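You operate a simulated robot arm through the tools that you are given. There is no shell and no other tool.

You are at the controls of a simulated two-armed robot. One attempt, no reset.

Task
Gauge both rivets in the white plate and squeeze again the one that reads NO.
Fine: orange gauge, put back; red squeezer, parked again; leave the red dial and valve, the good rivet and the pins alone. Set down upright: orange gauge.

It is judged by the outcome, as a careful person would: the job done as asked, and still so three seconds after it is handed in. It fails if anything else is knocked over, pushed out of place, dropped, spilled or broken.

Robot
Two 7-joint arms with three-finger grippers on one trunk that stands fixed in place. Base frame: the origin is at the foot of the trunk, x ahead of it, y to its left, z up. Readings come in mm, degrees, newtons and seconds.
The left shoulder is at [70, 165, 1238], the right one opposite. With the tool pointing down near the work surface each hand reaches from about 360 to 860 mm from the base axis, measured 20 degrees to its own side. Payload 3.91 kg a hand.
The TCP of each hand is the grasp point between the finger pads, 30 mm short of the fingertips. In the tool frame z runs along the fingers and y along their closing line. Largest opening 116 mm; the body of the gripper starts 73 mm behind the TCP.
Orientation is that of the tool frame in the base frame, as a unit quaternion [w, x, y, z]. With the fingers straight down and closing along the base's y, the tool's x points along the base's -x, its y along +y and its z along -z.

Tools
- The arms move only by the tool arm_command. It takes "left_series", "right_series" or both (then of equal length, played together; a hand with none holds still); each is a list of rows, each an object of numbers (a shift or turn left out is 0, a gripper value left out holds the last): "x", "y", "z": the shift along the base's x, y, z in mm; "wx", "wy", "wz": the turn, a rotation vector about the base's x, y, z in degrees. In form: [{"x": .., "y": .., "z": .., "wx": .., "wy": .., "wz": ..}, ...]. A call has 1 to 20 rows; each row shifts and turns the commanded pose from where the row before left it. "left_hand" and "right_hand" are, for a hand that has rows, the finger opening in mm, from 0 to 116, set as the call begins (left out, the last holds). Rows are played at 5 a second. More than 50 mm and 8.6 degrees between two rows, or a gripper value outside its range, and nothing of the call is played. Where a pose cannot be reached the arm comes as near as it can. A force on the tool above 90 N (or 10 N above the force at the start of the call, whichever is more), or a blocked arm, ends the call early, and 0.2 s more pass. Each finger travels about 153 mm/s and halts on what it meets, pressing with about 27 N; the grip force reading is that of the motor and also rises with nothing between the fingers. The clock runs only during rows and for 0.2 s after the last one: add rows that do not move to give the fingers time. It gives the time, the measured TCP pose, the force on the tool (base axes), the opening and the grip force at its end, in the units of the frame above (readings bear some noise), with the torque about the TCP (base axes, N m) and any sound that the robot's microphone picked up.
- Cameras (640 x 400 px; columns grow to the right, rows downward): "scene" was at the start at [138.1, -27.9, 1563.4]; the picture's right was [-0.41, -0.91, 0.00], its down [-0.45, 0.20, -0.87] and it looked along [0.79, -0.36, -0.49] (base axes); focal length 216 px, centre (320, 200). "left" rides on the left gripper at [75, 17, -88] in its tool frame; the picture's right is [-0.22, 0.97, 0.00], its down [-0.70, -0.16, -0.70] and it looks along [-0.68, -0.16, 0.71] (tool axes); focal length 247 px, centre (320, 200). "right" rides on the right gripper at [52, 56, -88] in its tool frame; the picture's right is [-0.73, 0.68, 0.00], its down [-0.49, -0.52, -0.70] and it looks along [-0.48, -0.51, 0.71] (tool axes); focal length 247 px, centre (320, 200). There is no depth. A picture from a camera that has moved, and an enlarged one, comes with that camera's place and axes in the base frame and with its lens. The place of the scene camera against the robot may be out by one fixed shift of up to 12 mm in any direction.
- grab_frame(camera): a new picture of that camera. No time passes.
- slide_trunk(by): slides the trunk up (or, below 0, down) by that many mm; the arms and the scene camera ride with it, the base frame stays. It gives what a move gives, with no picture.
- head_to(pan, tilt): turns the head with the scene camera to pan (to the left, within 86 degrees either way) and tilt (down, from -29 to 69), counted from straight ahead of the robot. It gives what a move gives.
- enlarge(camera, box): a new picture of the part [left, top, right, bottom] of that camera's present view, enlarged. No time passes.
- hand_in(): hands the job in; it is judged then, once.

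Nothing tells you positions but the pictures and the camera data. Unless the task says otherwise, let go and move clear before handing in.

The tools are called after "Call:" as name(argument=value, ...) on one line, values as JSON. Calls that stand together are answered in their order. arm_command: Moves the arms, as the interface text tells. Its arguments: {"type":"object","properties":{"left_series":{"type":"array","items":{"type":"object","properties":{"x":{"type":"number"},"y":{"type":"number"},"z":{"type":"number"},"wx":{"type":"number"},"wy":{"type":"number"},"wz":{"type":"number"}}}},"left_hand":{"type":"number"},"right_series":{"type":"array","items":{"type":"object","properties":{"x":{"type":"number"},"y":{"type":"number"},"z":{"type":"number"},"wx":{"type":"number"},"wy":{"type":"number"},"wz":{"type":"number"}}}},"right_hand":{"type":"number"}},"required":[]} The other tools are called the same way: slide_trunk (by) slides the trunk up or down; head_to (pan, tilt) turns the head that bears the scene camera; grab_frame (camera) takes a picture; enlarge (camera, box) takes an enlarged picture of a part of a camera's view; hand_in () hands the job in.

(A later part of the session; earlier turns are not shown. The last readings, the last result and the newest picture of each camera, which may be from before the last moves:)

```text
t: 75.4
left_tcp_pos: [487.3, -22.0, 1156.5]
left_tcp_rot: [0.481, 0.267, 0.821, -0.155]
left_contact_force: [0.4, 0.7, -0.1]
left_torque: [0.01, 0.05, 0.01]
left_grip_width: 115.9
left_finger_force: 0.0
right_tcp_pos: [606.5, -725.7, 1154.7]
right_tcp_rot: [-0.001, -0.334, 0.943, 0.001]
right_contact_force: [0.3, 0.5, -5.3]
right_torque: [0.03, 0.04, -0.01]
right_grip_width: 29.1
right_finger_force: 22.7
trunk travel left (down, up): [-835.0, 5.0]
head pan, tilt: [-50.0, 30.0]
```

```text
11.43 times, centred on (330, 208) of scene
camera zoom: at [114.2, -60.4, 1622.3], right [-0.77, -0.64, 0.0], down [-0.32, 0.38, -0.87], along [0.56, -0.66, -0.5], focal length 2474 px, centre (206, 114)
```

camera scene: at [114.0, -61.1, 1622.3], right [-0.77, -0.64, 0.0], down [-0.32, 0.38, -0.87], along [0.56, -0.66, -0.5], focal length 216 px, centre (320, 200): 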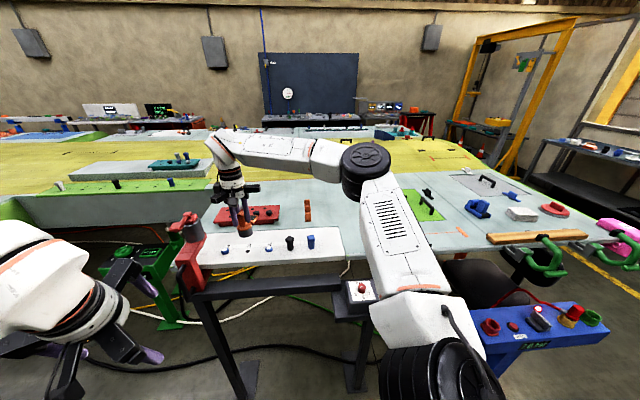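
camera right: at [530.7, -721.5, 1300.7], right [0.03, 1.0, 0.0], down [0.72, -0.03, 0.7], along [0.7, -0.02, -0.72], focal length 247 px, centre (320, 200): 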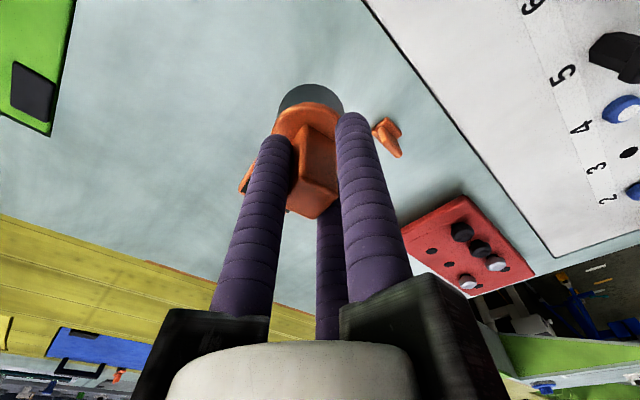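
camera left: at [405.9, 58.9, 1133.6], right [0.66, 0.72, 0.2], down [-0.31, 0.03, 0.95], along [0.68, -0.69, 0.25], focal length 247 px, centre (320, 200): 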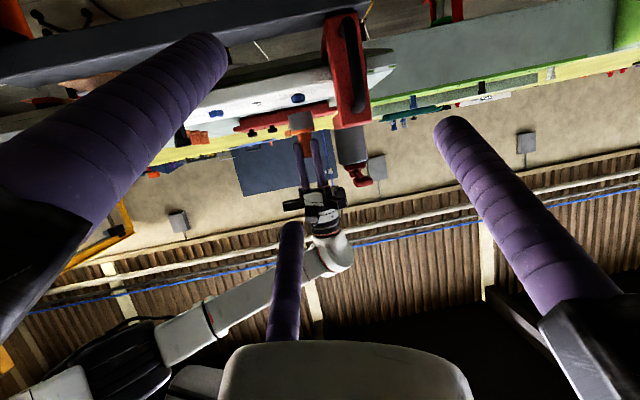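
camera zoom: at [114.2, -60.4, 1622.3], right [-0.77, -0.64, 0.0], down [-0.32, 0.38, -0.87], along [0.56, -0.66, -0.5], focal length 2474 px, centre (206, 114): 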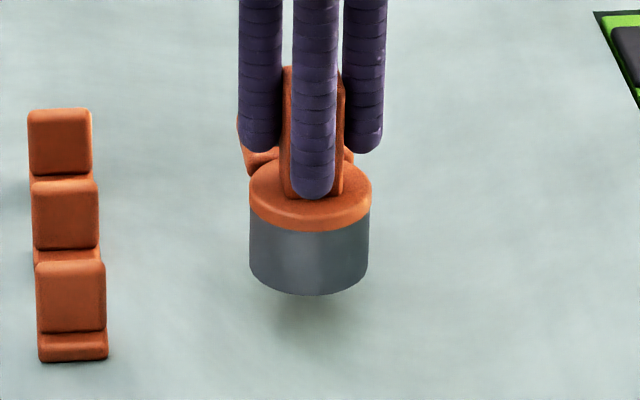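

The orientation now matches the original view. I'll shift by about (-3, -2.5) to the original spot and lower until it touches.

Call:
arm_command(right_series=[{"x": -3, "y": -2.5}, {"z": -9}, {"z": -8}, {"z": -4}, {}])

Call:
arm_command(right_series=[{"z": -1.5}, {"z": -1}, {}])

Call:
enlarge(camera="scene", box=[300, 150, 360, 240])

```text
t: 76.6
left_tcp_pos: [488.3, -20.7, 1155.7]
left_tcp_rot: [0.482, 0.266, 0.82, -0.156]
left_contact_force: [0.3, -0.6, -0.4]
left_torque: [0.01, 0.02, 0.03]
left_grip_width: 115.9
left_finger_force: 0.1
right_tcp_pos: [602.8, -730.2, 1133.4]
right_tcp_rot: [-0.002, -0.333, 0.943, 0.001]
right_contact_force: [-0.1, 0.3, -5.3]
right_torque: [0.04, 0.01, -0.02]
right_grip_width: 28.8
right_finger_force: 22.8
trunk travel left (down, up): [-835.0, 5.0]
head pan, tilt: [-50.0, 30.0]
```

```text
t: 77.4
left_tcp_pos: [488.7, -20.7, 1155.7]
left_tcp_rot: [0.481, 0.266, 0.821, -0.155]
left_contact_force: [0.4, 0.6, -0.4]
left_torque: [-0.02, 0.04, -0.03]
left_grip_width: 115.9
left_finger_force: 0.1
right_tcp_pos: [601.7, -729.2, 1131.2]
right_tcp_rot: [-0.001, -0.334, 0.943, 0.002]
right_contact_force: [0.0, 0.6, -5.0]
right_torque: [0.04, 0.05, -0.02]
right_grip_width: 28.9
right_finger_force: 23.0
trunk travel left (down, up): [-835.0, 5.0]
head pan, tilt: [-50.0, 30.0]
```

```text
4.44 times, centred on (330, 195) of scene
camera zoom: at [114.3, -60.6, 1622.3], right [-0.77, -0.64, 0.0], down [-0.32, 0.38, -0.87], along [0.56, -0.66, -0.5], focal length 962 px, centre (276, 222)
```

zoom: 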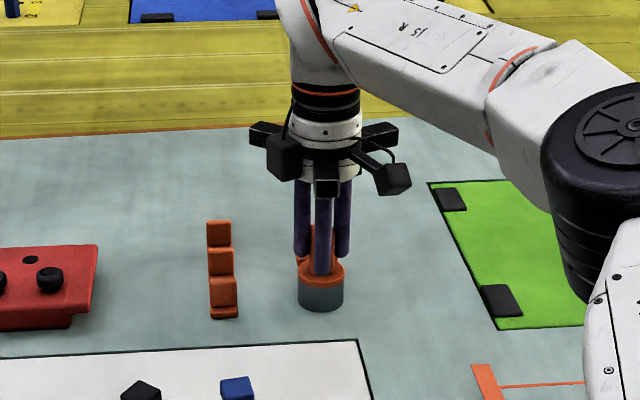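

Call:
arm_command(right_series=[{"z": -1}, {"z": -0.7}, {}])

```text
t: 78.2
left_tcp_pos: [487.5, -19.5, 1156.6]
left_tcp_rot: [0.481, 0.266, 0.821, -0.155]
left_contact_force: [0.2, -0.1, 0.7]
left_torque: [0.03, -0.02, 0.0]
left_grip_width: 116.1
left_finger_force: 0.0
right_tcp_pos: [601.2, -729.5, 1131.7]
right_tcp_rot: [-0.001, -0.335, 0.942, 0.0]
right_contact_force: [1.6, -0.5, 0.5]
right_torque: [-0.09, -0.21, 0.04]
right_grip_width: 28.8
right_finger_force: 23.1
trunk travel left (down, up): [-835.0, 5.0]
head pan, tilt: [-50.0, 30.0]
```

It's touching down with its weight on the table. Releasing and rising straight up.

Call:
arm_command(right_series=[{}, {}, {}, {"z": 15}, {"z": 40}, {"z": 30}, {}], right_hand=64)

Call:
enlarge(camera="scene", box=[300, 150, 360, 240])

Call:
grab_frame(camera="right")

```text
t: 79.8
left_tcp_pos: [487.8, -21.0, 1156.3]
left_tcp_rot: [0.482, 0.267, 0.82, -0.156]
left_contact_force: [0.6, -0.1, -0.2]
left_torque: [-0.01, 0.02, 0.0]
left_grip_width: 116.0
left_finger_force: 0.1
right_tcp_pos: [603.0, -729.9, 1216.9]
right_tcp_rot: [-0.001, -0.333, 0.943, 0.002]
right_contact_force: [0.2, -0.3, -0.6]
right_torque: [0.01, -0.01, 0.0]
right_grip_width: 64.0
right_finger_force: 0.0
trunk travel left (down, up): [-835.0, 5.0]
head pan, tilt: [-50.0, 30.0]
```

```text
4.44 times, centred on (330, 195) of scene
camera zoom: at [114.0, -60.7, 1622.3], right [-0.77, -0.64, 0.0], down [-0.32, 0.38, -0.87], along [0.56, -0.66, -0.5], focal length 962 px, centre (276, 222)
```

zoom: 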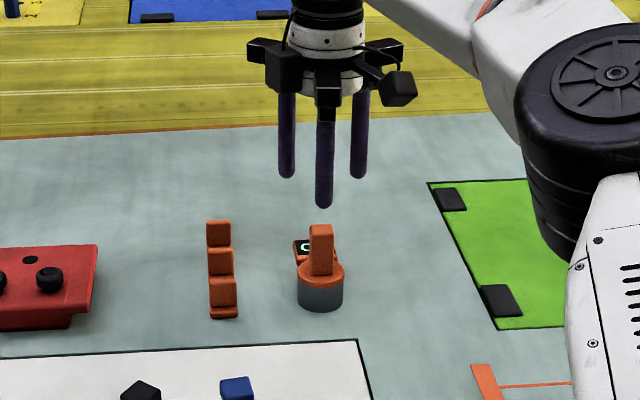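

```text
taken
camera right: at [528.1, -718.9, 1306.2], right [0.14, 0.99, 0.0], down [0.71, -0.1, 0.7], along [0.69, -0.1, -0.72], focal length 247 px, centre (320, 200)
```

right: 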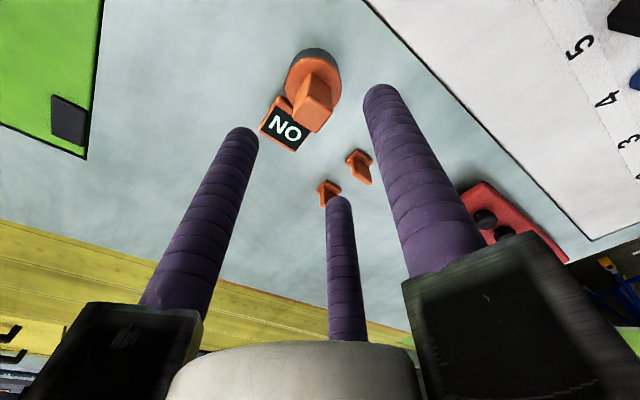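

The gauge is back in place, upright, still showing "NO" for rivet 2. Next I'll bring the right hand over for a close look at the squeezer's lever and jaw before moving it.

Call:
arm_command(right_series=[{"x": -5, "y": 40, "z": 10}, {"x": 0, "y": 42, "z": 10}, {"x": 5, "y": 43, "z": 10}, {"x": 7, "y": 44, "z": 10}, {"x": 7, "y": 44, "z": 10}, {"x": 7, "y": 44, "z": 10}, {"x": 7, "y": 44, "z": 10}, {"x": 7, "y": 44, "z": 10}, {"x": 7, "y": 44, "z": 10}, {"x": 7, "y": 44, "z": 10}, {"x": 7, "y": 44, "z": 8}, {"x": 7, "y": 43}, {}])

Call:
grab_frame(camera="right")

```text
t: 82.6
left_tcp_pos: [487.5, -20.9, 1156.0]
left_tcp_rot: [0.482, 0.267, 0.82, -0.156]
left_contact_force: [-0.5, -0.8, 0.1]
left_torque: [0.0, 0.04, -0.01]
left_grip_width: 115.9
left_finger_force: 0.0
right_tcp_pos: [665.0, -207.2, 1323.9]
right_tcp_rot: [-0.001, -0.334, 0.943, 0.002]
right_contact_force: [-0.4, -0.4, 0.6]
right_torque: [0.02, 0.03, 0.01]
right_grip_width: 63.8
right_finger_force: 0.1
trunk travel left (down, up): [-835.0, 5.0]
head pan, tilt: [-50.0, 30.0]
```

```text
taken
camera right: at [589.5, -196.9, 1414.5], right [0.14, 0.99, 0.0], down [0.71, -0.1, 0.7], along [0.69, -0.1, -0.72], focal length 247 px, centre (320, 200)
```

right: 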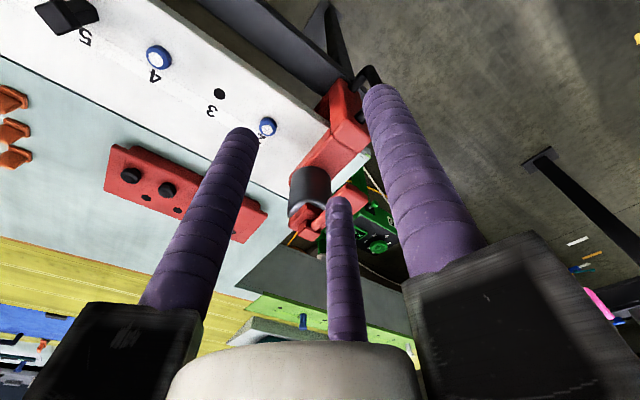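

Call:
enlarge(camera="right", box=[240, 60, 400, 240])

Call:
enlarge(camera="left", box=[270, 0, 410, 200])

Call:
enlarge(camera="scene", box=[150, 190, 270, 310])

```text
2.22 times, centred on (320, 150) of right
camera zoom: at [589.5, -196.9, 1414.5], right [0.14, 0.99, 0.0], down [0.71, -0.1, 0.7], along [0.69, -0.1, -0.72], focal length 549 px, centre (320, 311)
```

zoom: 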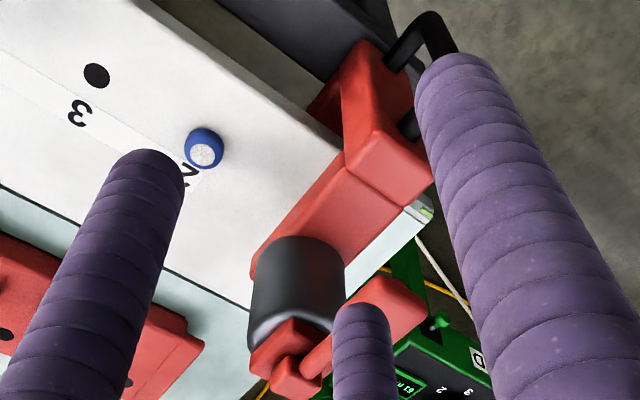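

```text
2.00 times, centred on (340, 100) of left
camera zoom: at [405.7, 58.8, 1133.8], right [0.66, 0.72, 0.2], down [-0.32, 0.03, 0.95], along [0.68, -0.69, 0.25], focal length 494 px, centre (280, 400)
```

zoom: 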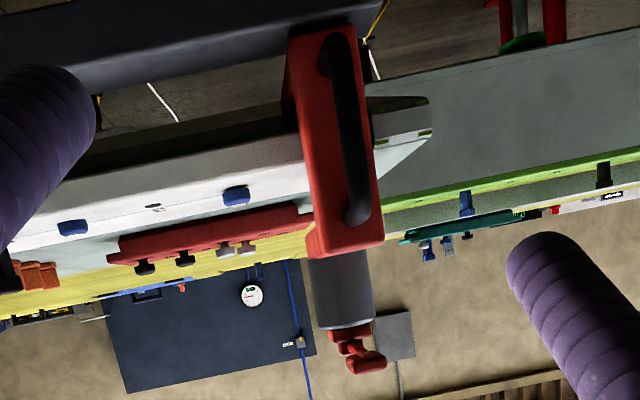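

```text
3.33 times, centred on (210, 250) of scene
camera zoom: at [113.2, -61.0, 1622.4], right [-0.77, -0.64, 0.0], down [-0.32, 0.38, -0.87], along [0.56, -0.66, -0.5], focal length 722 px, centre (687, 33)
```

zoom: 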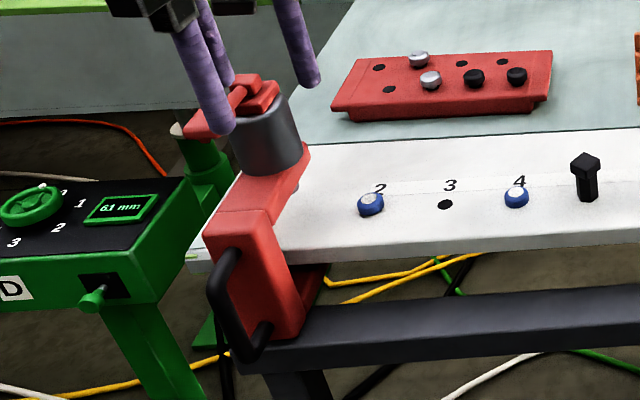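

The handle bar is at about (722, -138), running from z≈1003 to 1100, in line with the ram. I plan to grip it with the left hand held horizontal, slide the squeezer along the beam to rivet 2, and press the lever with the right hand. First I'll orient the left hand well clear of everything.

Call:
arm_command(left_series=[{"wz": -5, "z": -10}, {"wz": -4.7, "z": -10}, {"wx": -5.2, "wy": -5.1, "z": -15}, {"wx": -5.2, "wy": -5.1, "z": -15}, {"wx": -5.2, "wy": -5.1, "z": -15}, {"wx": -5.1, "wy": -5.0, "z": -15}, {}], left_hand=90)

Call:
grab_frame(camera="left")

Call:
grab_frame(camera="scene")

```text
t: 84.2
left_tcp_pos: [487.2, -19.2, 1074.9]
left_tcp_rot: [0.652, 0.273, 0.653, -0.272]
left_contact_force: [1.0, -0.6, 0.1]
left_torque: [0.02, -0.01, -0.05]
left_grip_width: 89.9
left_finger_force: 0.0
right_tcp_pos: [663.8, -207.7, 1325.8]
right_tcp_rot: [-0.001, -0.334, 0.943, 0.0]
right_contact_force: [0.4, -0.3, -0.1]
right_torque: [-0.01, -0.02, 0.0]
right_grip_width: 64.2
right_finger_force: 0.1
trunk travel left (down, up): [-835.0, 5.0]
head pan, tilt: [-50.0, 30.0]
```

```text
taken
camera left: at [437.9, 55.3, 1000.9], right [0.7, 0.68, 0.23], down [-0.6, 0.39, 0.7], along [0.39, -0.62, 0.68], focal length 247 px, centre (320, 200)
```

left: 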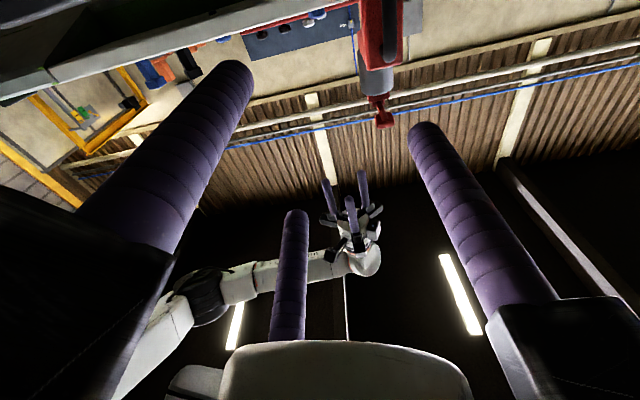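

```text
taken
camera scene: at [113.1, -59.7, 1622.4], right [-0.77, -0.64, 0.0], down [-0.32, 0.38, -0.87], along [0.56, -0.66, -0.5], focal length 216 px, centre (320, 200)
```

scene: 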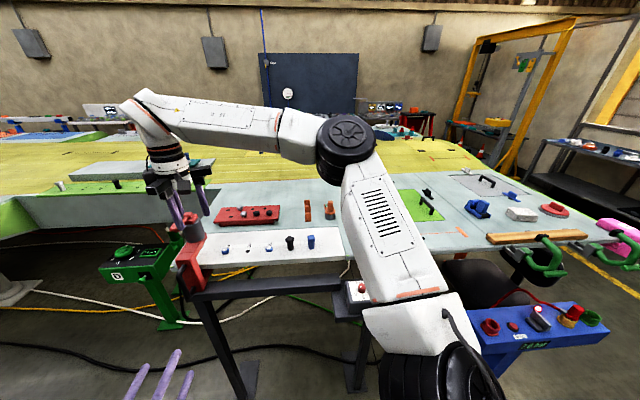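

The left hand is now horizontal and aimed along the handle's direction. Moving to a pre-grasp point about 80 mm in front of the handle bar.

Call:
arm_command(left_series=[{"x": 34.3, "y": -12.3, "z": -3.4}, {"x": 34.3, "y": -12.3, "z": -3.4}, {"x": 34.3, "y": -12.3, "z": -3.4}, {"x": 34.3, "y": -12.3, "z": -3.4}, {"x": 34.3, "y": -12.3, "z": -3.4}, {}])

Call:
grab_frame(camera="left")

Call:
enlarge(camera="scene", box=[120, 190, 260, 330])

Call:
grab_frame(camera="right")

```text
t: 85.6
left_tcp_pos: [658.8, -81.7, 1059.0]
left_tcp_rot: [0.652, 0.275, 0.652, -0.273]
left_contact_force: [0.4, 0.1, 0.1]
left_torque: [0.01, -0.03, 0.01]
left_grip_width: 90.0
left_finger_force: 0.1
right_tcp_pos: [664.9, -207.2, 1324.6]
right_tcp_rot: [-0.001, -0.334, 0.943, 0.001]
right_contact_force: [-1.7, -0.4, 0.0]
right_torque: [-0.01, -0.03, 0.01]
right_grip_width: 63.9
right_finger_force: 0.0
trunk travel left (down, up): [-835.0, 5.0]
head pan, tilt: [-50.0, 30.0]
```

```text
taken
camera left: at [609.0, -7.9, 983.8], right [0.7, 0.68, 0.23], down [-0.6, 0.39, 0.7], along [0.39, -0.62, 0.68], focal length 247 px, centre (320, 200)
```

left: 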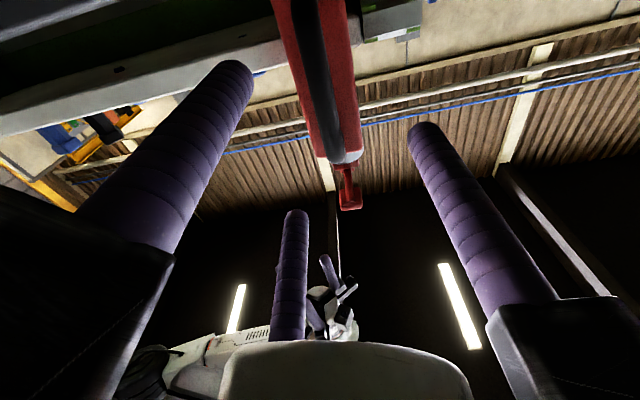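

```text
2.86 times, centred on (190, 260) of scene
camera zoom: at [113.0, -58.9, 1622.5], right [-0.77, -0.64, 0.0], down [-0.32, 0.38, -0.87], along [0.56, -0.66, -0.5], focal length 618 px, centre (691, 29)
```

zoom: 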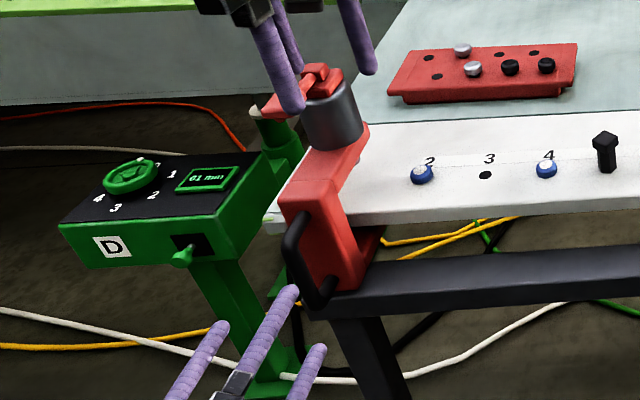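

```text
taken
camera right: at [589.3, -195.5, 1414.9], right [0.14, 0.99, 0.0], down [0.71, -0.1, 0.7], along [0.69, -0.1, -0.72], focal length 247 px, centre (320, 200)
```

right: 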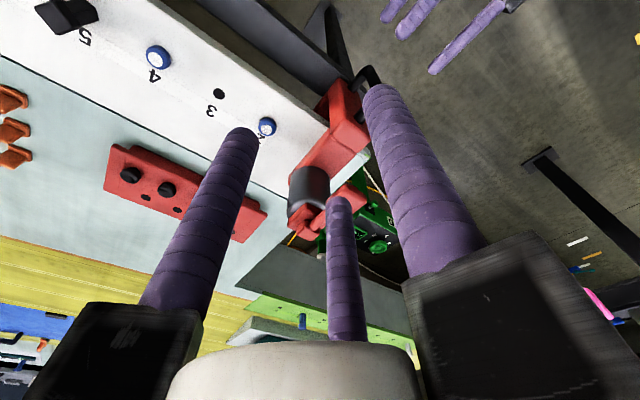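

The predicted and observed positions agree. Advancing along the approach direction onto the handle.

Call:
arm_command(left_series=[{"x": 14, "y": -14.3}, {"x": 14, "y": -14.3}, {}])

Call:
grab_frame(camera="left")

Call:
enlarge(camera="scene", box=[160, 220, 240, 300])

Call:
enlarge(camera="right", box=[330, 20, 450, 120])

```text
t: 86.4
left_tcp_pos: [688.1, -111.0, 1058.9]
left_tcp_rot: [0.652, 0.274, 0.653, -0.273]
left_contact_force: [-0.2, 0.2, -0.3]
left_torque: [0.02, -0.04, 0.0]
left_grip_width: 89.9
left_finger_force: 0.0
right_tcp_pos: [664.2, -206.4, 1325.2]
right_tcp_rot: [-0.001, -0.334, 0.943, 0.001]
right_contact_force: [0.3, 0.1, -0.4]
right_torque: [0.0, -0.02, 0.01]
right_grip_width: 63.7
right_finger_force: 0.1
trunk travel left (down, up): [-835.0, 5.0]
head pan, tilt: [-50.0, 30.0]
```

```text
taken
camera left: at [637.9, -36.4, 983.5], right [0.7, 0.68, 0.23], down [-0.6, 0.39, 0.7], along [0.39, -0.62, 0.68], focal length 247 px, centre (320, 200)
```

left: 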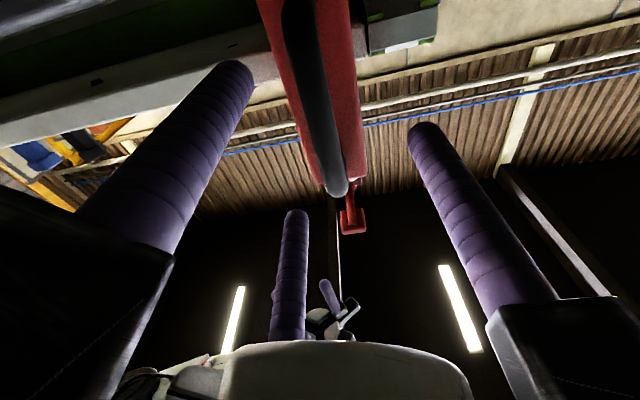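

```text
5.00 times, centred on (200, 260) of scene
camera zoom: at [113.4, -58.8, 1622.5], right [-0.77, -0.64, 0.0], down [-0.32, 0.38, -0.87], along [0.56, -0.66, -0.5], focal length 1082 px, centre (920, -100)
```

zoom: 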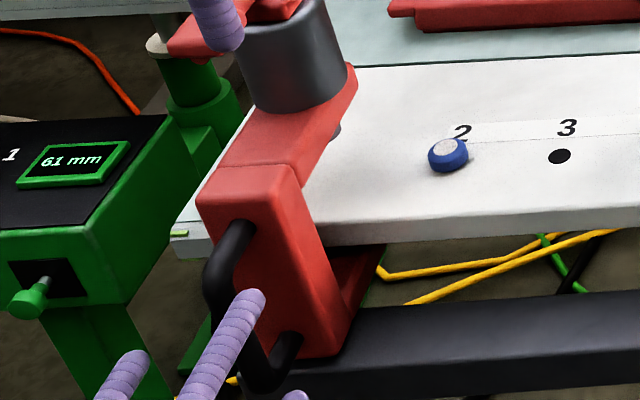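

```text
4.00 times, centred on (390, 70) of right
camera zoom: at [589.6, -195.3, 1414.8], right [0.14, 0.99, 0.0], down [0.71, -0.1, 0.7], along [0.69, -0.1, -0.72], focal length 988 px, centre (40, 720)
```

zoom: 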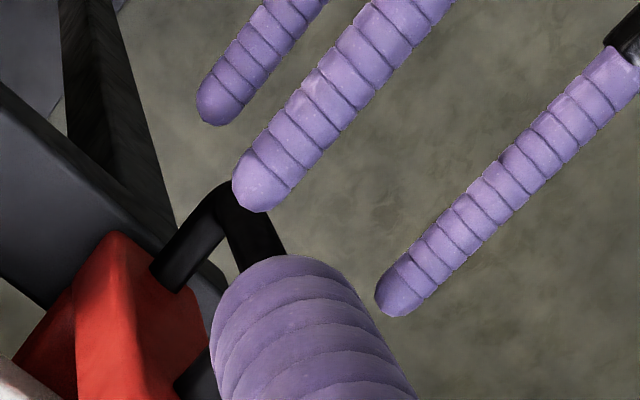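

Call:
arm_command(left_series=[{"x": 10, "y": -10.2}, {"x": 10, "y": -10.2}, {"x": 8, "y": -8.2}, {}])

Call:
grab_frame(camera="left")

Call:
enlarge(camera="scene", box=[160, 220, 240, 300])

Call:
enlarge(camera="right", box=[330, 20, 450, 120])

```text
t: 87.4
left_tcp_pos: [714.6, -139.4, 1057.6]
left_tcp_rot: [0.651, 0.274, 0.653, -0.272]
left_contact_force: [0.3, 0.0, 0.3]
left_torque: [0.03, -0.01, 0.0]
left_grip_width: 90.3
left_finger_force: 0.0
right_tcp_pos: [665.7, -207.8, 1324.3]
right_tcp_rot: [0.0, -0.333, 0.943, 0.001]
right_contact_force: [1.0, -0.2, -0.1]
right_torque: [0.03, -0.02, 0.02]
right_grip_width: 63.7
right_finger_force: 0.0
trunk travel left (down, up): [-835.0, 5.0]
head pan, tilt: [-50.0, 30.0]
```

```text
taken
camera left: at [665.8, -63.6, 983.2], right [0.7, 0.68, 0.23], down [-0.6, 0.39, 0.7], along [0.39, -0.62, 0.68], focal length 247 px, centre (320, 200)
```

left: 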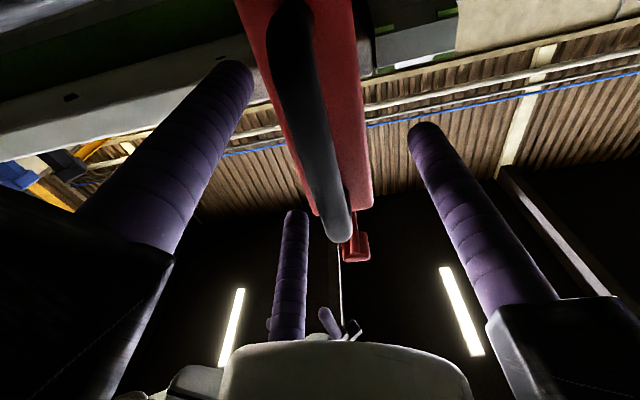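

```text
5.00 times, centred on (200, 260) of scene
camera zoom: at [113.7, -59.7, 1622.4], right [-0.77, -0.64, 0.0], down [-0.32, 0.38, -0.87], along [0.56, -0.66, -0.5], focal length 1082 px, centre (920, -100)
```

zoom: 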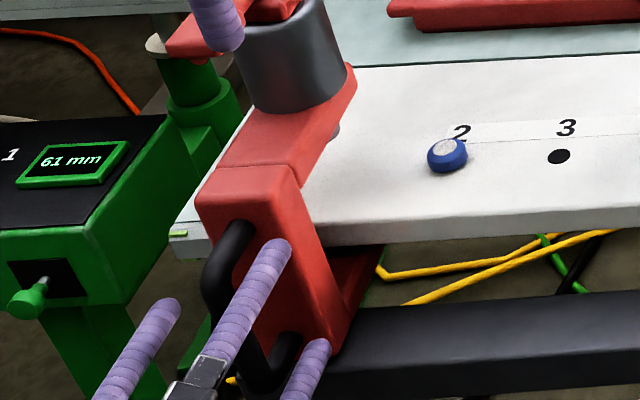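

```text
4.00 times, centred on (390, 70) of right
camera zoom: at [589.9, -196.1, 1414.5], right [0.14, 0.99, 0.0], down [0.71, -0.1, 0.7], along [0.69, -0.1, -0.72], focal length 988 px, centre (40, 720)
```

zoom: 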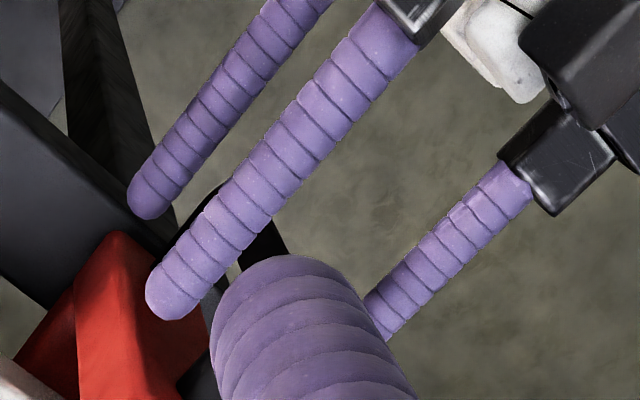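

The handle bar is between the fingers. Closing the left hand on it.

Call:
arm_command(left_series=[{}, {}, {}, {}], left_hand=4)

Call:
grab_frame(camera="left")

Call:
enlarge(camera="scene", box=[160, 200, 260, 300])

```text
t: 88.4
left_tcp_pos: [713.7, -139.7, 1055.8]
left_tcp_rot: [0.65, 0.276, 0.653, -0.273]
left_contact_force: [-14.1, -5.5, -14.5]
left_torque: [-0.26, 0.15, -0.03]
left_grip_width: 26.2
left_finger_force: 44.4
right_tcp_pos: [665.7, -208.7, 1324.3]
right_tcp_rot: [0.0, -0.334, 0.942, 0.002]
right_contact_force: [0.4, -0.2, 0.4]
right_torque: [0.0, 0.01, 0.02]
right_grip_width: 64.2
right_finger_force: 0.2
trunk travel left (down, up): [-835.0, 5.0]
head pan, tilt: [-50.0, 30.0]
```

```text
taken
camera left: at [663.6, -65.3, 981.9], right [0.7, 0.68, 0.23], down [-0.6, 0.39, 0.7], along [0.39, -0.63, 0.68], focal length 247 px, centre (320, 200)
```

left: 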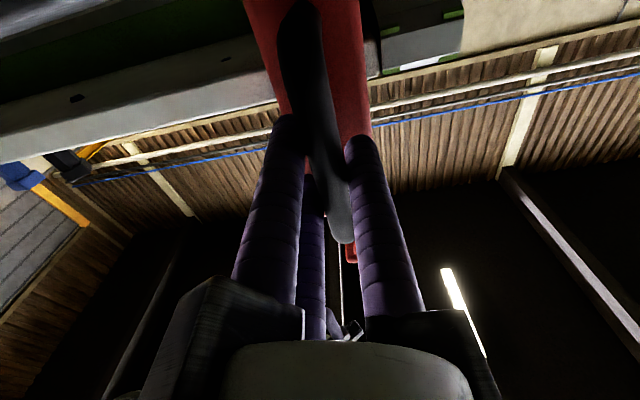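

```text
4.00 times, centred on (210, 250) of scene
camera zoom: at [112.9, -61.3, 1622.2], right [-0.77, -0.64, 0.0], down [-0.32, 0.38, -0.87], along [0.56, -0.66, -0.5], focal length 866 px, centre (760, 0)
```

zoom: 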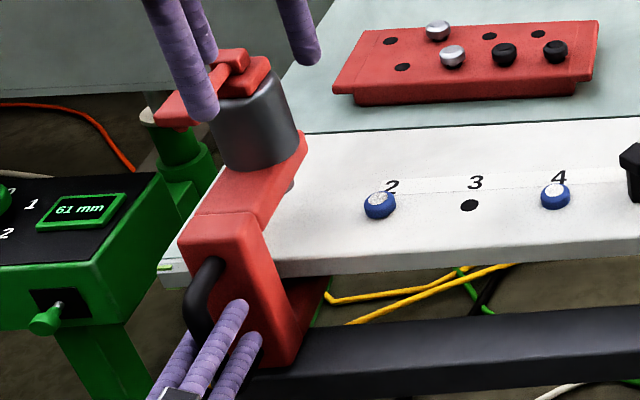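

The grip is firm. I'll try a small slide along the plate toward rivet 2 and read the forces.

Call:
arm_command(left_series=[{"x": -3.5, "y": -3.5}, {"x": -3.5, "y": -3.5}, {}])

Call:
enlarge(camera="scene", box=[160, 200, 260, 300])

```text
t: 89.2
left_tcp_pos: [712.7, -141.9, 1056.5]
left_tcp_rot: [0.651, 0.274, 0.654, -0.273]
left_contact_force: [-1.6, 13.9, -16.1]
left_torque: [0.64, 0.57, 0.42]
left_grip_width: 26.0
left_finger_force: 45.3
right_tcp_pos: [666.5, -205.1, 1323.9]
right_tcp_rot: [-0.001, -0.334, 0.943, -0.001]
right_contact_force: [-0.9, -0.7, 0.5]
right_torque: [0.0, -0.03, 0.01]
right_grip_width: 64.1
right_finger_force: 0.0
trunk travel left (down, up): [-835.0, 5.0]
head pan, tilt: [-50.0, 30.0]
```

```text
4.00 times, centred on (210, 250) of scene
camera zoom: at [116.3, -57.0, 1622.2], right [-0.76, -0.64, 0.0], down [-0.32, 0.38, -0.87], along [0.56, -0.66, -0.5], focal length 866 px, centre (760, 0)
```

zoom: 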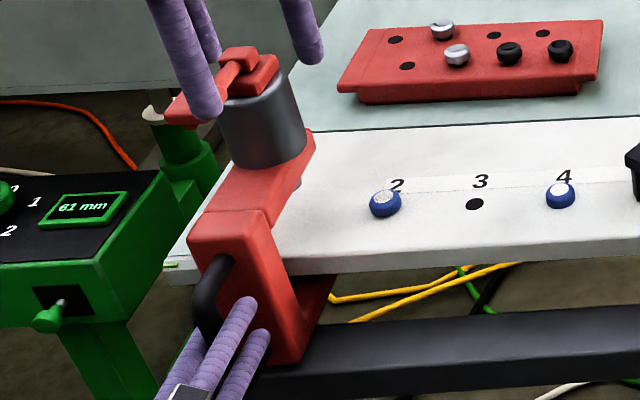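

Call:
arm_command(left_series=[{"z": 2}, {"x": -5, "y": -5}, {"x": -5, "y": -5}, {}])

Call:
enlarge(camera="scene", box=[160, 200, 260, 300])

Call:
grab_frame(camera="left")

```text
t: 90.2
left_tcp_pos: [698.0, -155.6, 1056.0]
left_tcp_rot: [0.649, 0.276, 0.654, -0.274]
left_contact_force: [-10.7, 9.2, -31.8]
left_torque: [0.05, 0.09, 0.01]
left_grip_width: 26.1
left_finger_force: 45.8
right_tcp_pos: [666.5, -205.9, 1323.4]
right_tcp_rot: [-0.002, -0.334, 0.943, 0.001]
right_contact_force: [-0.3, -0.1, -0.2]
right_torque: [0.02, 0.01, -0.03]
right_grip_width: 64.1
right_finger_force: 0.0
trunk travel left (down, up): [-835.0, 5.0]
head pan, tilt: [-50.0, 30.0]
```

```text
4.00 times, centred on (210, 250) of scene
camera zoom: at [116.3, -58.9, 1622.1], right [-0.77, -0.64, 0.0], down [-0.32, 0.38, -0.87], along [0.56, -0.66, -0.5], focal length 866 px, centre (760, 0)
```

zoom: 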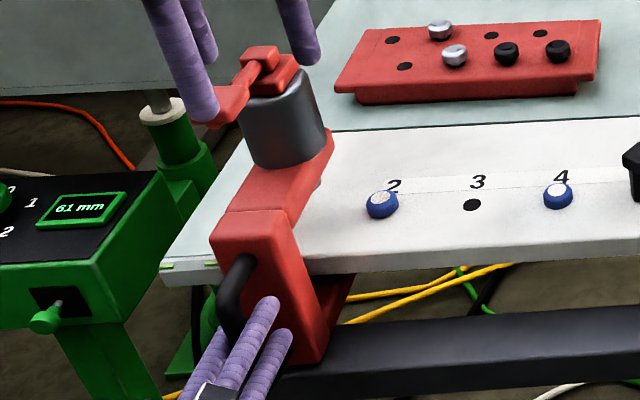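

```text
taken
camera left: at [648.1, -80.7, 982.2], right [0.7, 0.68, 0.22], down [-0.6, 0.39, 0.7], along [0.39, -0.62, 0.68], focal length 247 px, centre (320, 200)
```

left: 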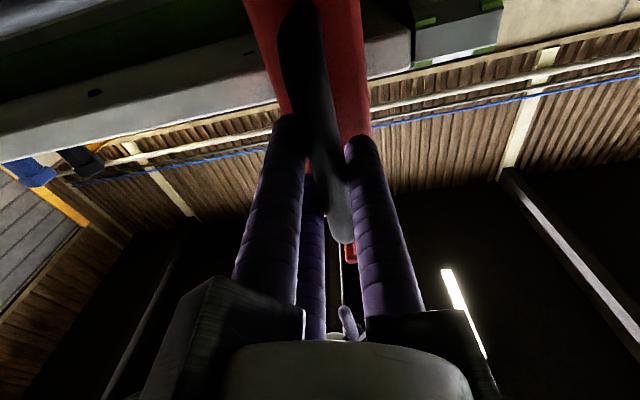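

With a slight lift it slides freely along the beam and stays upright. The tool supports about 30 N, within payload. Continuing toward rivet 2.

Call:
arm_command(left_series=[{"x": -6, "y": -6}, {"x": -6, "y": -6}, {"x": -6, "y": -6}, {"x": -6, "y": -6}, {"x": -5, "y": -5}, {}])

Call:
enlarge(camera="scene", box=[170, 190, 280, 300])

Call:
grab_frame(camera="right")

```text
t: 91.6
left_tcp_pos: [668.7, -184.2, 1056.2]
left_tcp_rot: [0.649, 0.275, 0.654, -0.274]
left_contact_force: [-12.4, 13.1, -33.2]
left_torque: [0.18, 0.11, 0.06]
left_grip_width: 25.9
left_finger_force: 45.0
right_tcp_pos: [667.1, -205.6, 1322.7]
right_tcp_rot: [-0.002, -0.333, 0.943, 0.0]
right_contact_force: [-0.4, 0.1, -0.5]
right_torque: [0.01, -0.03, 0.03]
right_grip_width: 64.0
right_finger_force: 0.1
trunk travel left (down, up): [-835.0, 5.0]
head pan, tilt: [-50.0, 30.0]
```

```text
3.64 times, centred on (225, 245) of scene
camera zoom: at [116.3, -58.3, 1622.2], right [-0.77, -0.64, 0.0], down [-0.32, 0.38, -0.87], along [0.56, -0.66, -0.5], focal length 787 px, centre (666, 36)
```

zoom: 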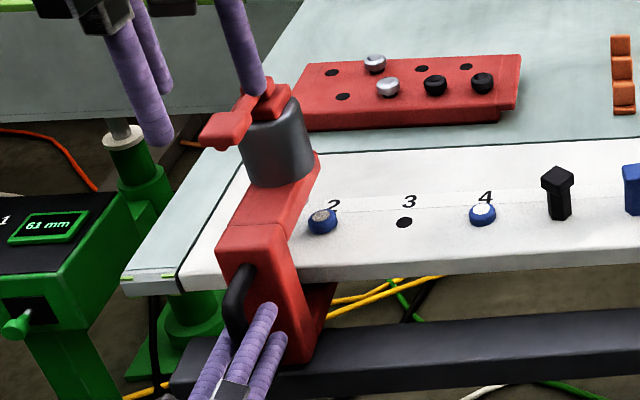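

```text
taken
camera right: at [592.0, -195.0, 1413.6], right [0.14, 0.99, 0.0], down [0.71, -0.1, 0.7], along [0.69, -0.1, -0.72], focal length 247 px, centre (320, 200)
```

right: 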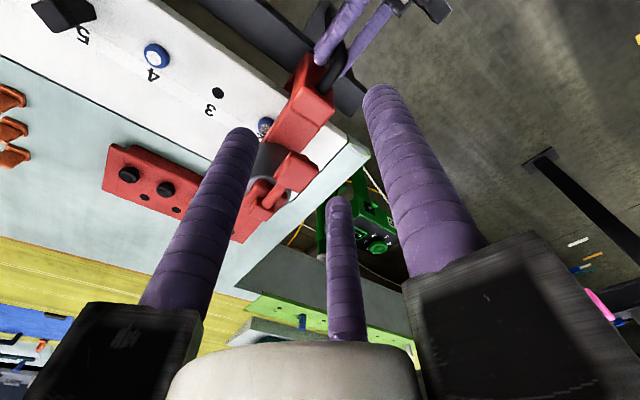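

Call:
arm_command(left_series=[{"x": -4, "y": -4}, {"x": -4, "y": -4}, {"x": -3, "y": -3}, {}], right_series=[{"x": -30, "y": 0, "z": 10}, {"x": -30, "z": 10}, {"x": -30, "z": 10}, {}])

Call:
enlarge(camera="scene", box=[190, 190, 270, 270])

Call:
enlarge(camera="right", box=[220, 60, 400, 240])

Call:
grab_frame(camera="left")

```text
t: 92.6
left_tcp_pos: [656.0, -198.2, 1056.9]
left_tcp_rot: [0.648, 0.277, 0.654, -0.275]
left_contact_force: [-16.9, 7.3, -32.6]
left_torque: [-0.2, -0.31, 0.09]
left_grip_width: 26.2
left_finger_force: 45.4
right_tcp_pos: [577.9, -206.5, 1352.3]
right_tcp_rot: [-0.001, -0.333, 0.943, 0.002]
right_contact_force: [-0.4, 0.8, 0.3]
right_torque: [0.01, 0.01, -0.03]
right_grip_width: 64.0
right_finger_force: 0.0
trunk travel left (down, up): [-835.0, 5.0]
head pan, tilt: [-50.0, 30.0]
```

```text
5.00 times, centred on (230, 230) of scene
camera zoom: at [115.2, -59.3, 1622.2], right [-0.77, -0.64, 0.0], down [-0.32, 0.38, -0.87], along [0.56, -0.66, -0.5], focal length 1082 px, centre (770, 50)
```

zoom: 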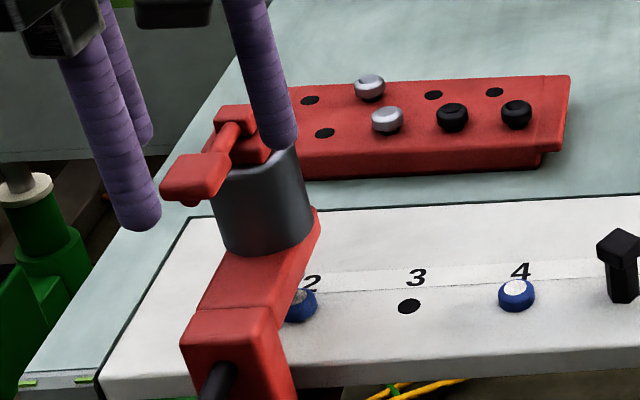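

```text
2.22 times, centred on (310, 150) of right
camera zoom: at [502.2, -196.8, 1442.6], right [0.14, 0.99, 0.0], down [0.71, -0.1, 0.7], along [0.69, -0.1, -0.72], focal length 549 px, centre (342, 311)
```

zoom: 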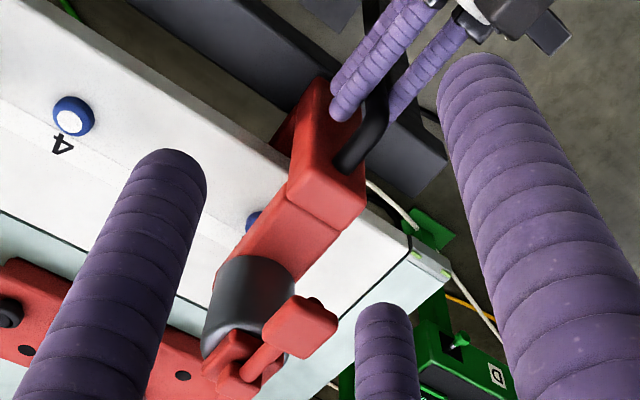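

```text
taken
camera left: at [606.3, -122.8, 982.4], right [0.7, 0.68, 0.22], down [-0.6, 0.39, 0.7], along [0.39, -0.63, 0.68], focal length 247 px, centre (320, 200)
```

left: 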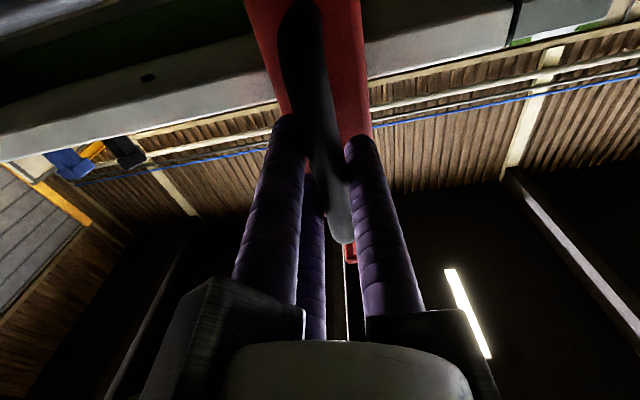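

Call:
enlarge(camera="scene", box=[222, 220, 262, 250])

Call:
enlarge(camera="right", box=[270, 100, 330, 180])

```text
13.33 times, centred on (242, 235) of scene
camera zoom: at [115.2, -59.3, 1622.2], right [-0.77, -0.64, 0.0], down [-0.32, 0.38, -0.87], along [0.56, -0.66, -0.5], focal length 2886 px, centre (1360, -267)
```

zoom: 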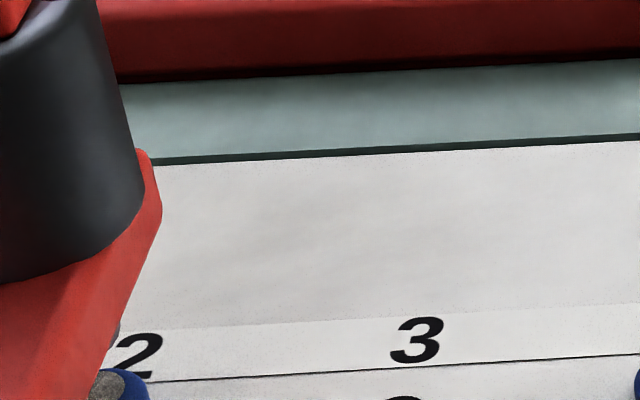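

```text
5.00 times, centred on (300, 140) of right
camera zoom: at [502.2, -196.8, 1442.6], right [0.14, 0.99, 0.0], down [0.71, -0.1, 0.7], along [0.69, -0.1, -0.72], focal length 1235 px, centre (420, 500)
```

zoom: 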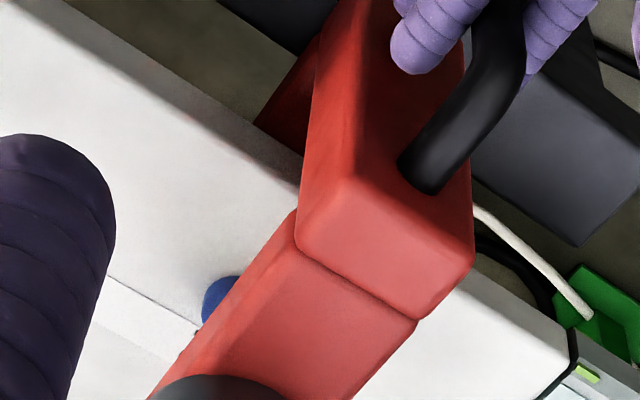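

The ram should be within a few millimetres of rivet 2. I want a side view along the plate before squeezing, so I'll bring the free right hand low in front of the plate, looking toward the squeezer.

Call:
arm_command(right_series=[{"y": -20, "z": -10, "wz": 7.5}, {"y": -20, "z": -10, "wz": 7.5}, {"y": -20, "z": -10, "wz": 7.5}, {"y": -20, "z": -10, "wz": 7.5}, {"y": -20, "z": -10, "wz": 7.5}, {"y": -20, "z": -10, "wz": 7.5}, {"y": -20, "z": -10, "wz": 8}, {"x": -6, "y": -5, "z": -30, "wx": 5.3, "wy": -5.3}, {"x": -6, "y": -5, "z": -30, "wx": 5.3, "wy": -5.3}, {"x": -6, "y": -5, "z": -30, "wx": 5.3, "wy": -5.3}, {"x": -5, "y": -3, "z": -30, "wx": 5.3, "wy": -5.3}, {}])

Call:
grab_frame(camera="right")

```text
t: 95.2
left_tcp_pos: [657.7, -196.1, 1056.9]
left_tcp_rot: [0.649, 0.275, 0.654, -0.274]
left_contact_force: [-12.6, 8.6, -31.8]
left_torque: [0.42, 0.32, -0.04]
left_grip_width: 25.8
left_finger_force: 44.8
right_tcp_pos: [554.1, -368.1, 1161.5]
right_tcp_rot: [-0.257, 0.696, -0.671, 0.004]
right_contact_force: [-0.4, 0.4, 0.2]
right_torque: [-0.03, 0.0, 0.03]
right_grip_width: 63.9
right_finger_force: 0.1
trunk travel left (down, up): [-835.0, 5.0]
head pan, tilt: [-50.0, 30.0]
```

```text
taken
camera right: at [476.5, -445.4, 1201.4], right [-0.71, 0.71, 0.0], down [0.19, 0.19, 0.96], along [0.68, 0.68, -0.27], focal length 247 px, centre (320, 200)
```

right: 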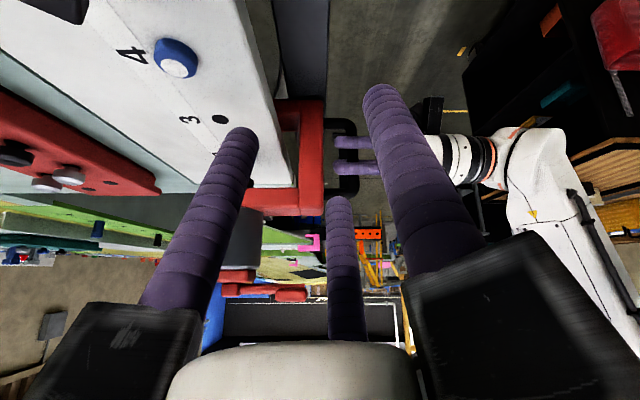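

Call:
arm_command(right_series=[{}, {}, {}], right_hand=110)

Call:
grab_frame(camera="right")

Call:
enlarge(camera="right", box=[190, 90, 340, 220])

```text
t: 96.0
left_tcp_pos: [656.9, -195.8, 1057.5]
left_tcp_rot: [0.649, 0.276, 0.654, -0.274]
left_contact_force: [-13.3, 7.7, -33.3]
left_torque: [0.08, 0.06, 0.03]
left_grip_width: 25.8
left_finger_force: 45.1
right_tcp_pos: [553.3, -368.5, 1161.5]
right_tcp_rot: [-0.258, 0.695, -0.671, 0.004]
right_contact_force: [0.2, 1.3, -0.3]
right_torque: [0.01, 0.01, 0.03]
right_grip_width: 109.9
right_finger_force: 0.0
trunk travel left (down, up): [-835.0, 5.0]
head pan, tilt: [-50.0, 30.0]
```

```text
taken
camera right: at [476.4, -446.0, 1201.7], right [-0.71, 0.71, 0.0], down [0.19, 0.19, 0.96], along [0.68, 0.68, -0.27], focal length 247 px, centre (320, 200)
```

right: 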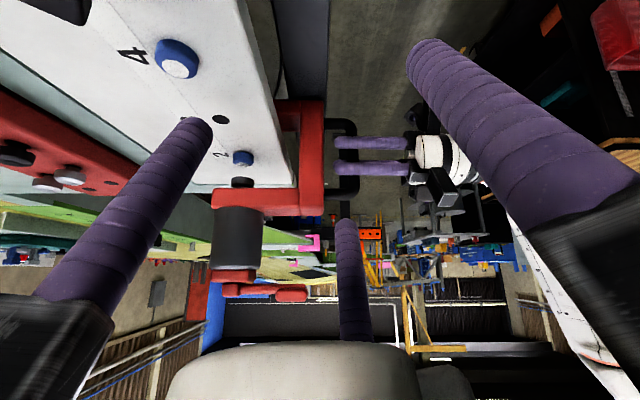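

```text
3.08 times, centred on (265, 155) of right
camera zoom: at [476.4, -446.0, 1201.7], right [-0.71, 0.71, 0.0], down [0.19, 0.19, 0.96], along [0.68, 0.68, -0.27], focal length 760 px, centre (489, 338)
```

zoom: 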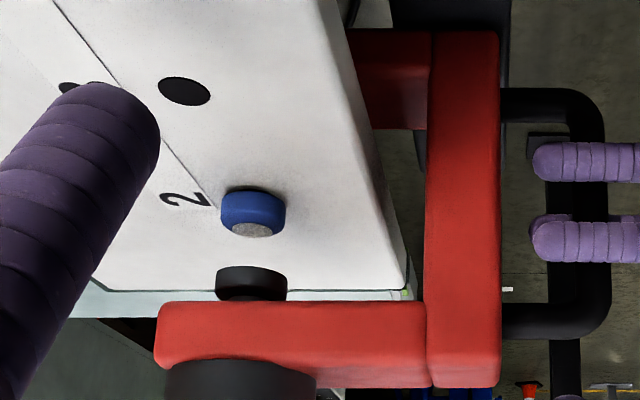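

This side view is excellent: the ram nose, about 31 mm across, lines up with rivet 2 across the plate, and the lower jaw is below the plate. About 5.5 mm of slide remains, so I'll do that now.

Call:
arm_command(left_series=[{"x": -2, "y": -2}, {"x": -1.9, "y": -1.9}, {}])

Call:
enlarge(camera="right", box=[190, 90, 340, 220])

Call:
enlarge(camera="scene", box=[222, 220, 262, 250])

Call:
enlarge(camera="scene", box=[190, 190, 270, 270])

```text
t: 96.8
left_tcp_pos: [653.9, -200.1, 1057.1]
left_tcp_rot: [0.649, 0.275, 0.654, -0.274]
left_contact_force: [-11.3, 6.7, -30.7]
left_torque: [0.07, 0.22, 0.06]
left_grip_width: 25.9
left_finger_force: 44.5
right_tcp_pos: [553.1, -368.7, 1161.9]
right_tcp_rot: [-0.257, 0.696, -0.671, 0.004]
right_contact_force: [-0.5, 0.2, 0.0]
right_torque: [0.02, 0.02, -0.01]
right_grip_width: 110.1
right_finger_force: 0.1
trunk travel left (down, up): [-835.0, 5.0]
head pan, tilt: [-50.0, 30.0]
```

```text
3.08 times, centred on (265, 155) of right
camera zoom: at [476.5, -446.0, 1201.7], right [-0.71, 0.71, 0.0], down [0.19, 0.19, 0.96], along [0.68, 0.68, -0.27], focal length 760 px, centre (489, 338)
```

zoom: 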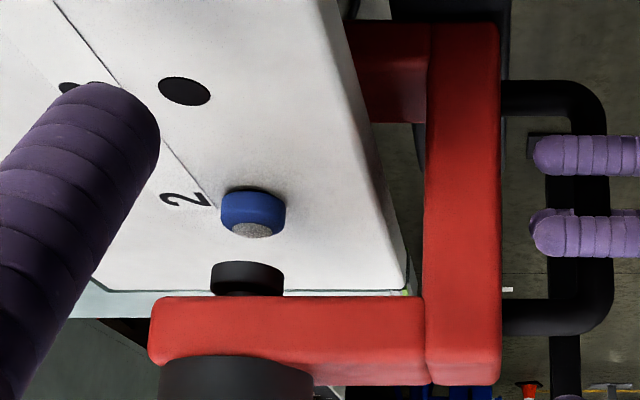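

```text
13.33 times, centred on (242, 235) of scene
camera zoom: at [115.8, -59.5, 1622.2], right [-0.77, -0.64, 0.0], down [-0.32, 0.38, -0.87], along [0.56, -0.66, -0.5], focal length 2886 px, centre (1360, -267)
```

zoom: 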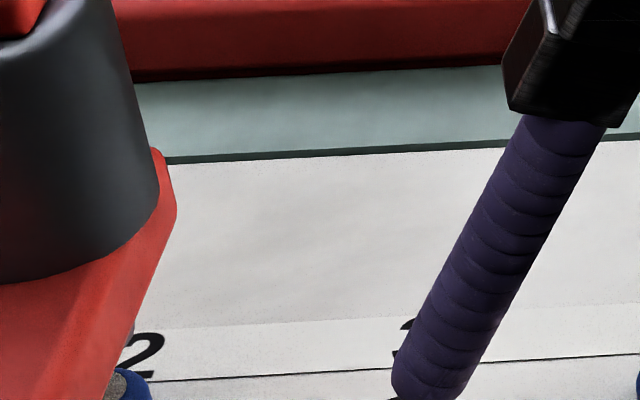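

```text
5.00 times, centred on (230, 230) of scene
camera zoom: at [115.8, -59.5, 1622.2], right [-0.77, -0.64, 0.0], down [-0.32, 0.38, -0.87], along [0.56, -0.66, -0.5], focal length 1082 px, centre (770, 50)
```

zoom: 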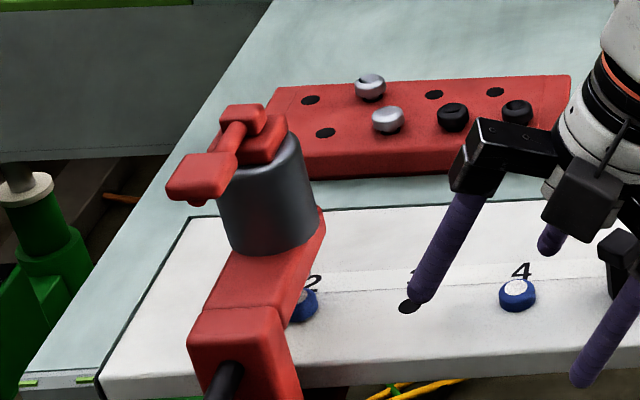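

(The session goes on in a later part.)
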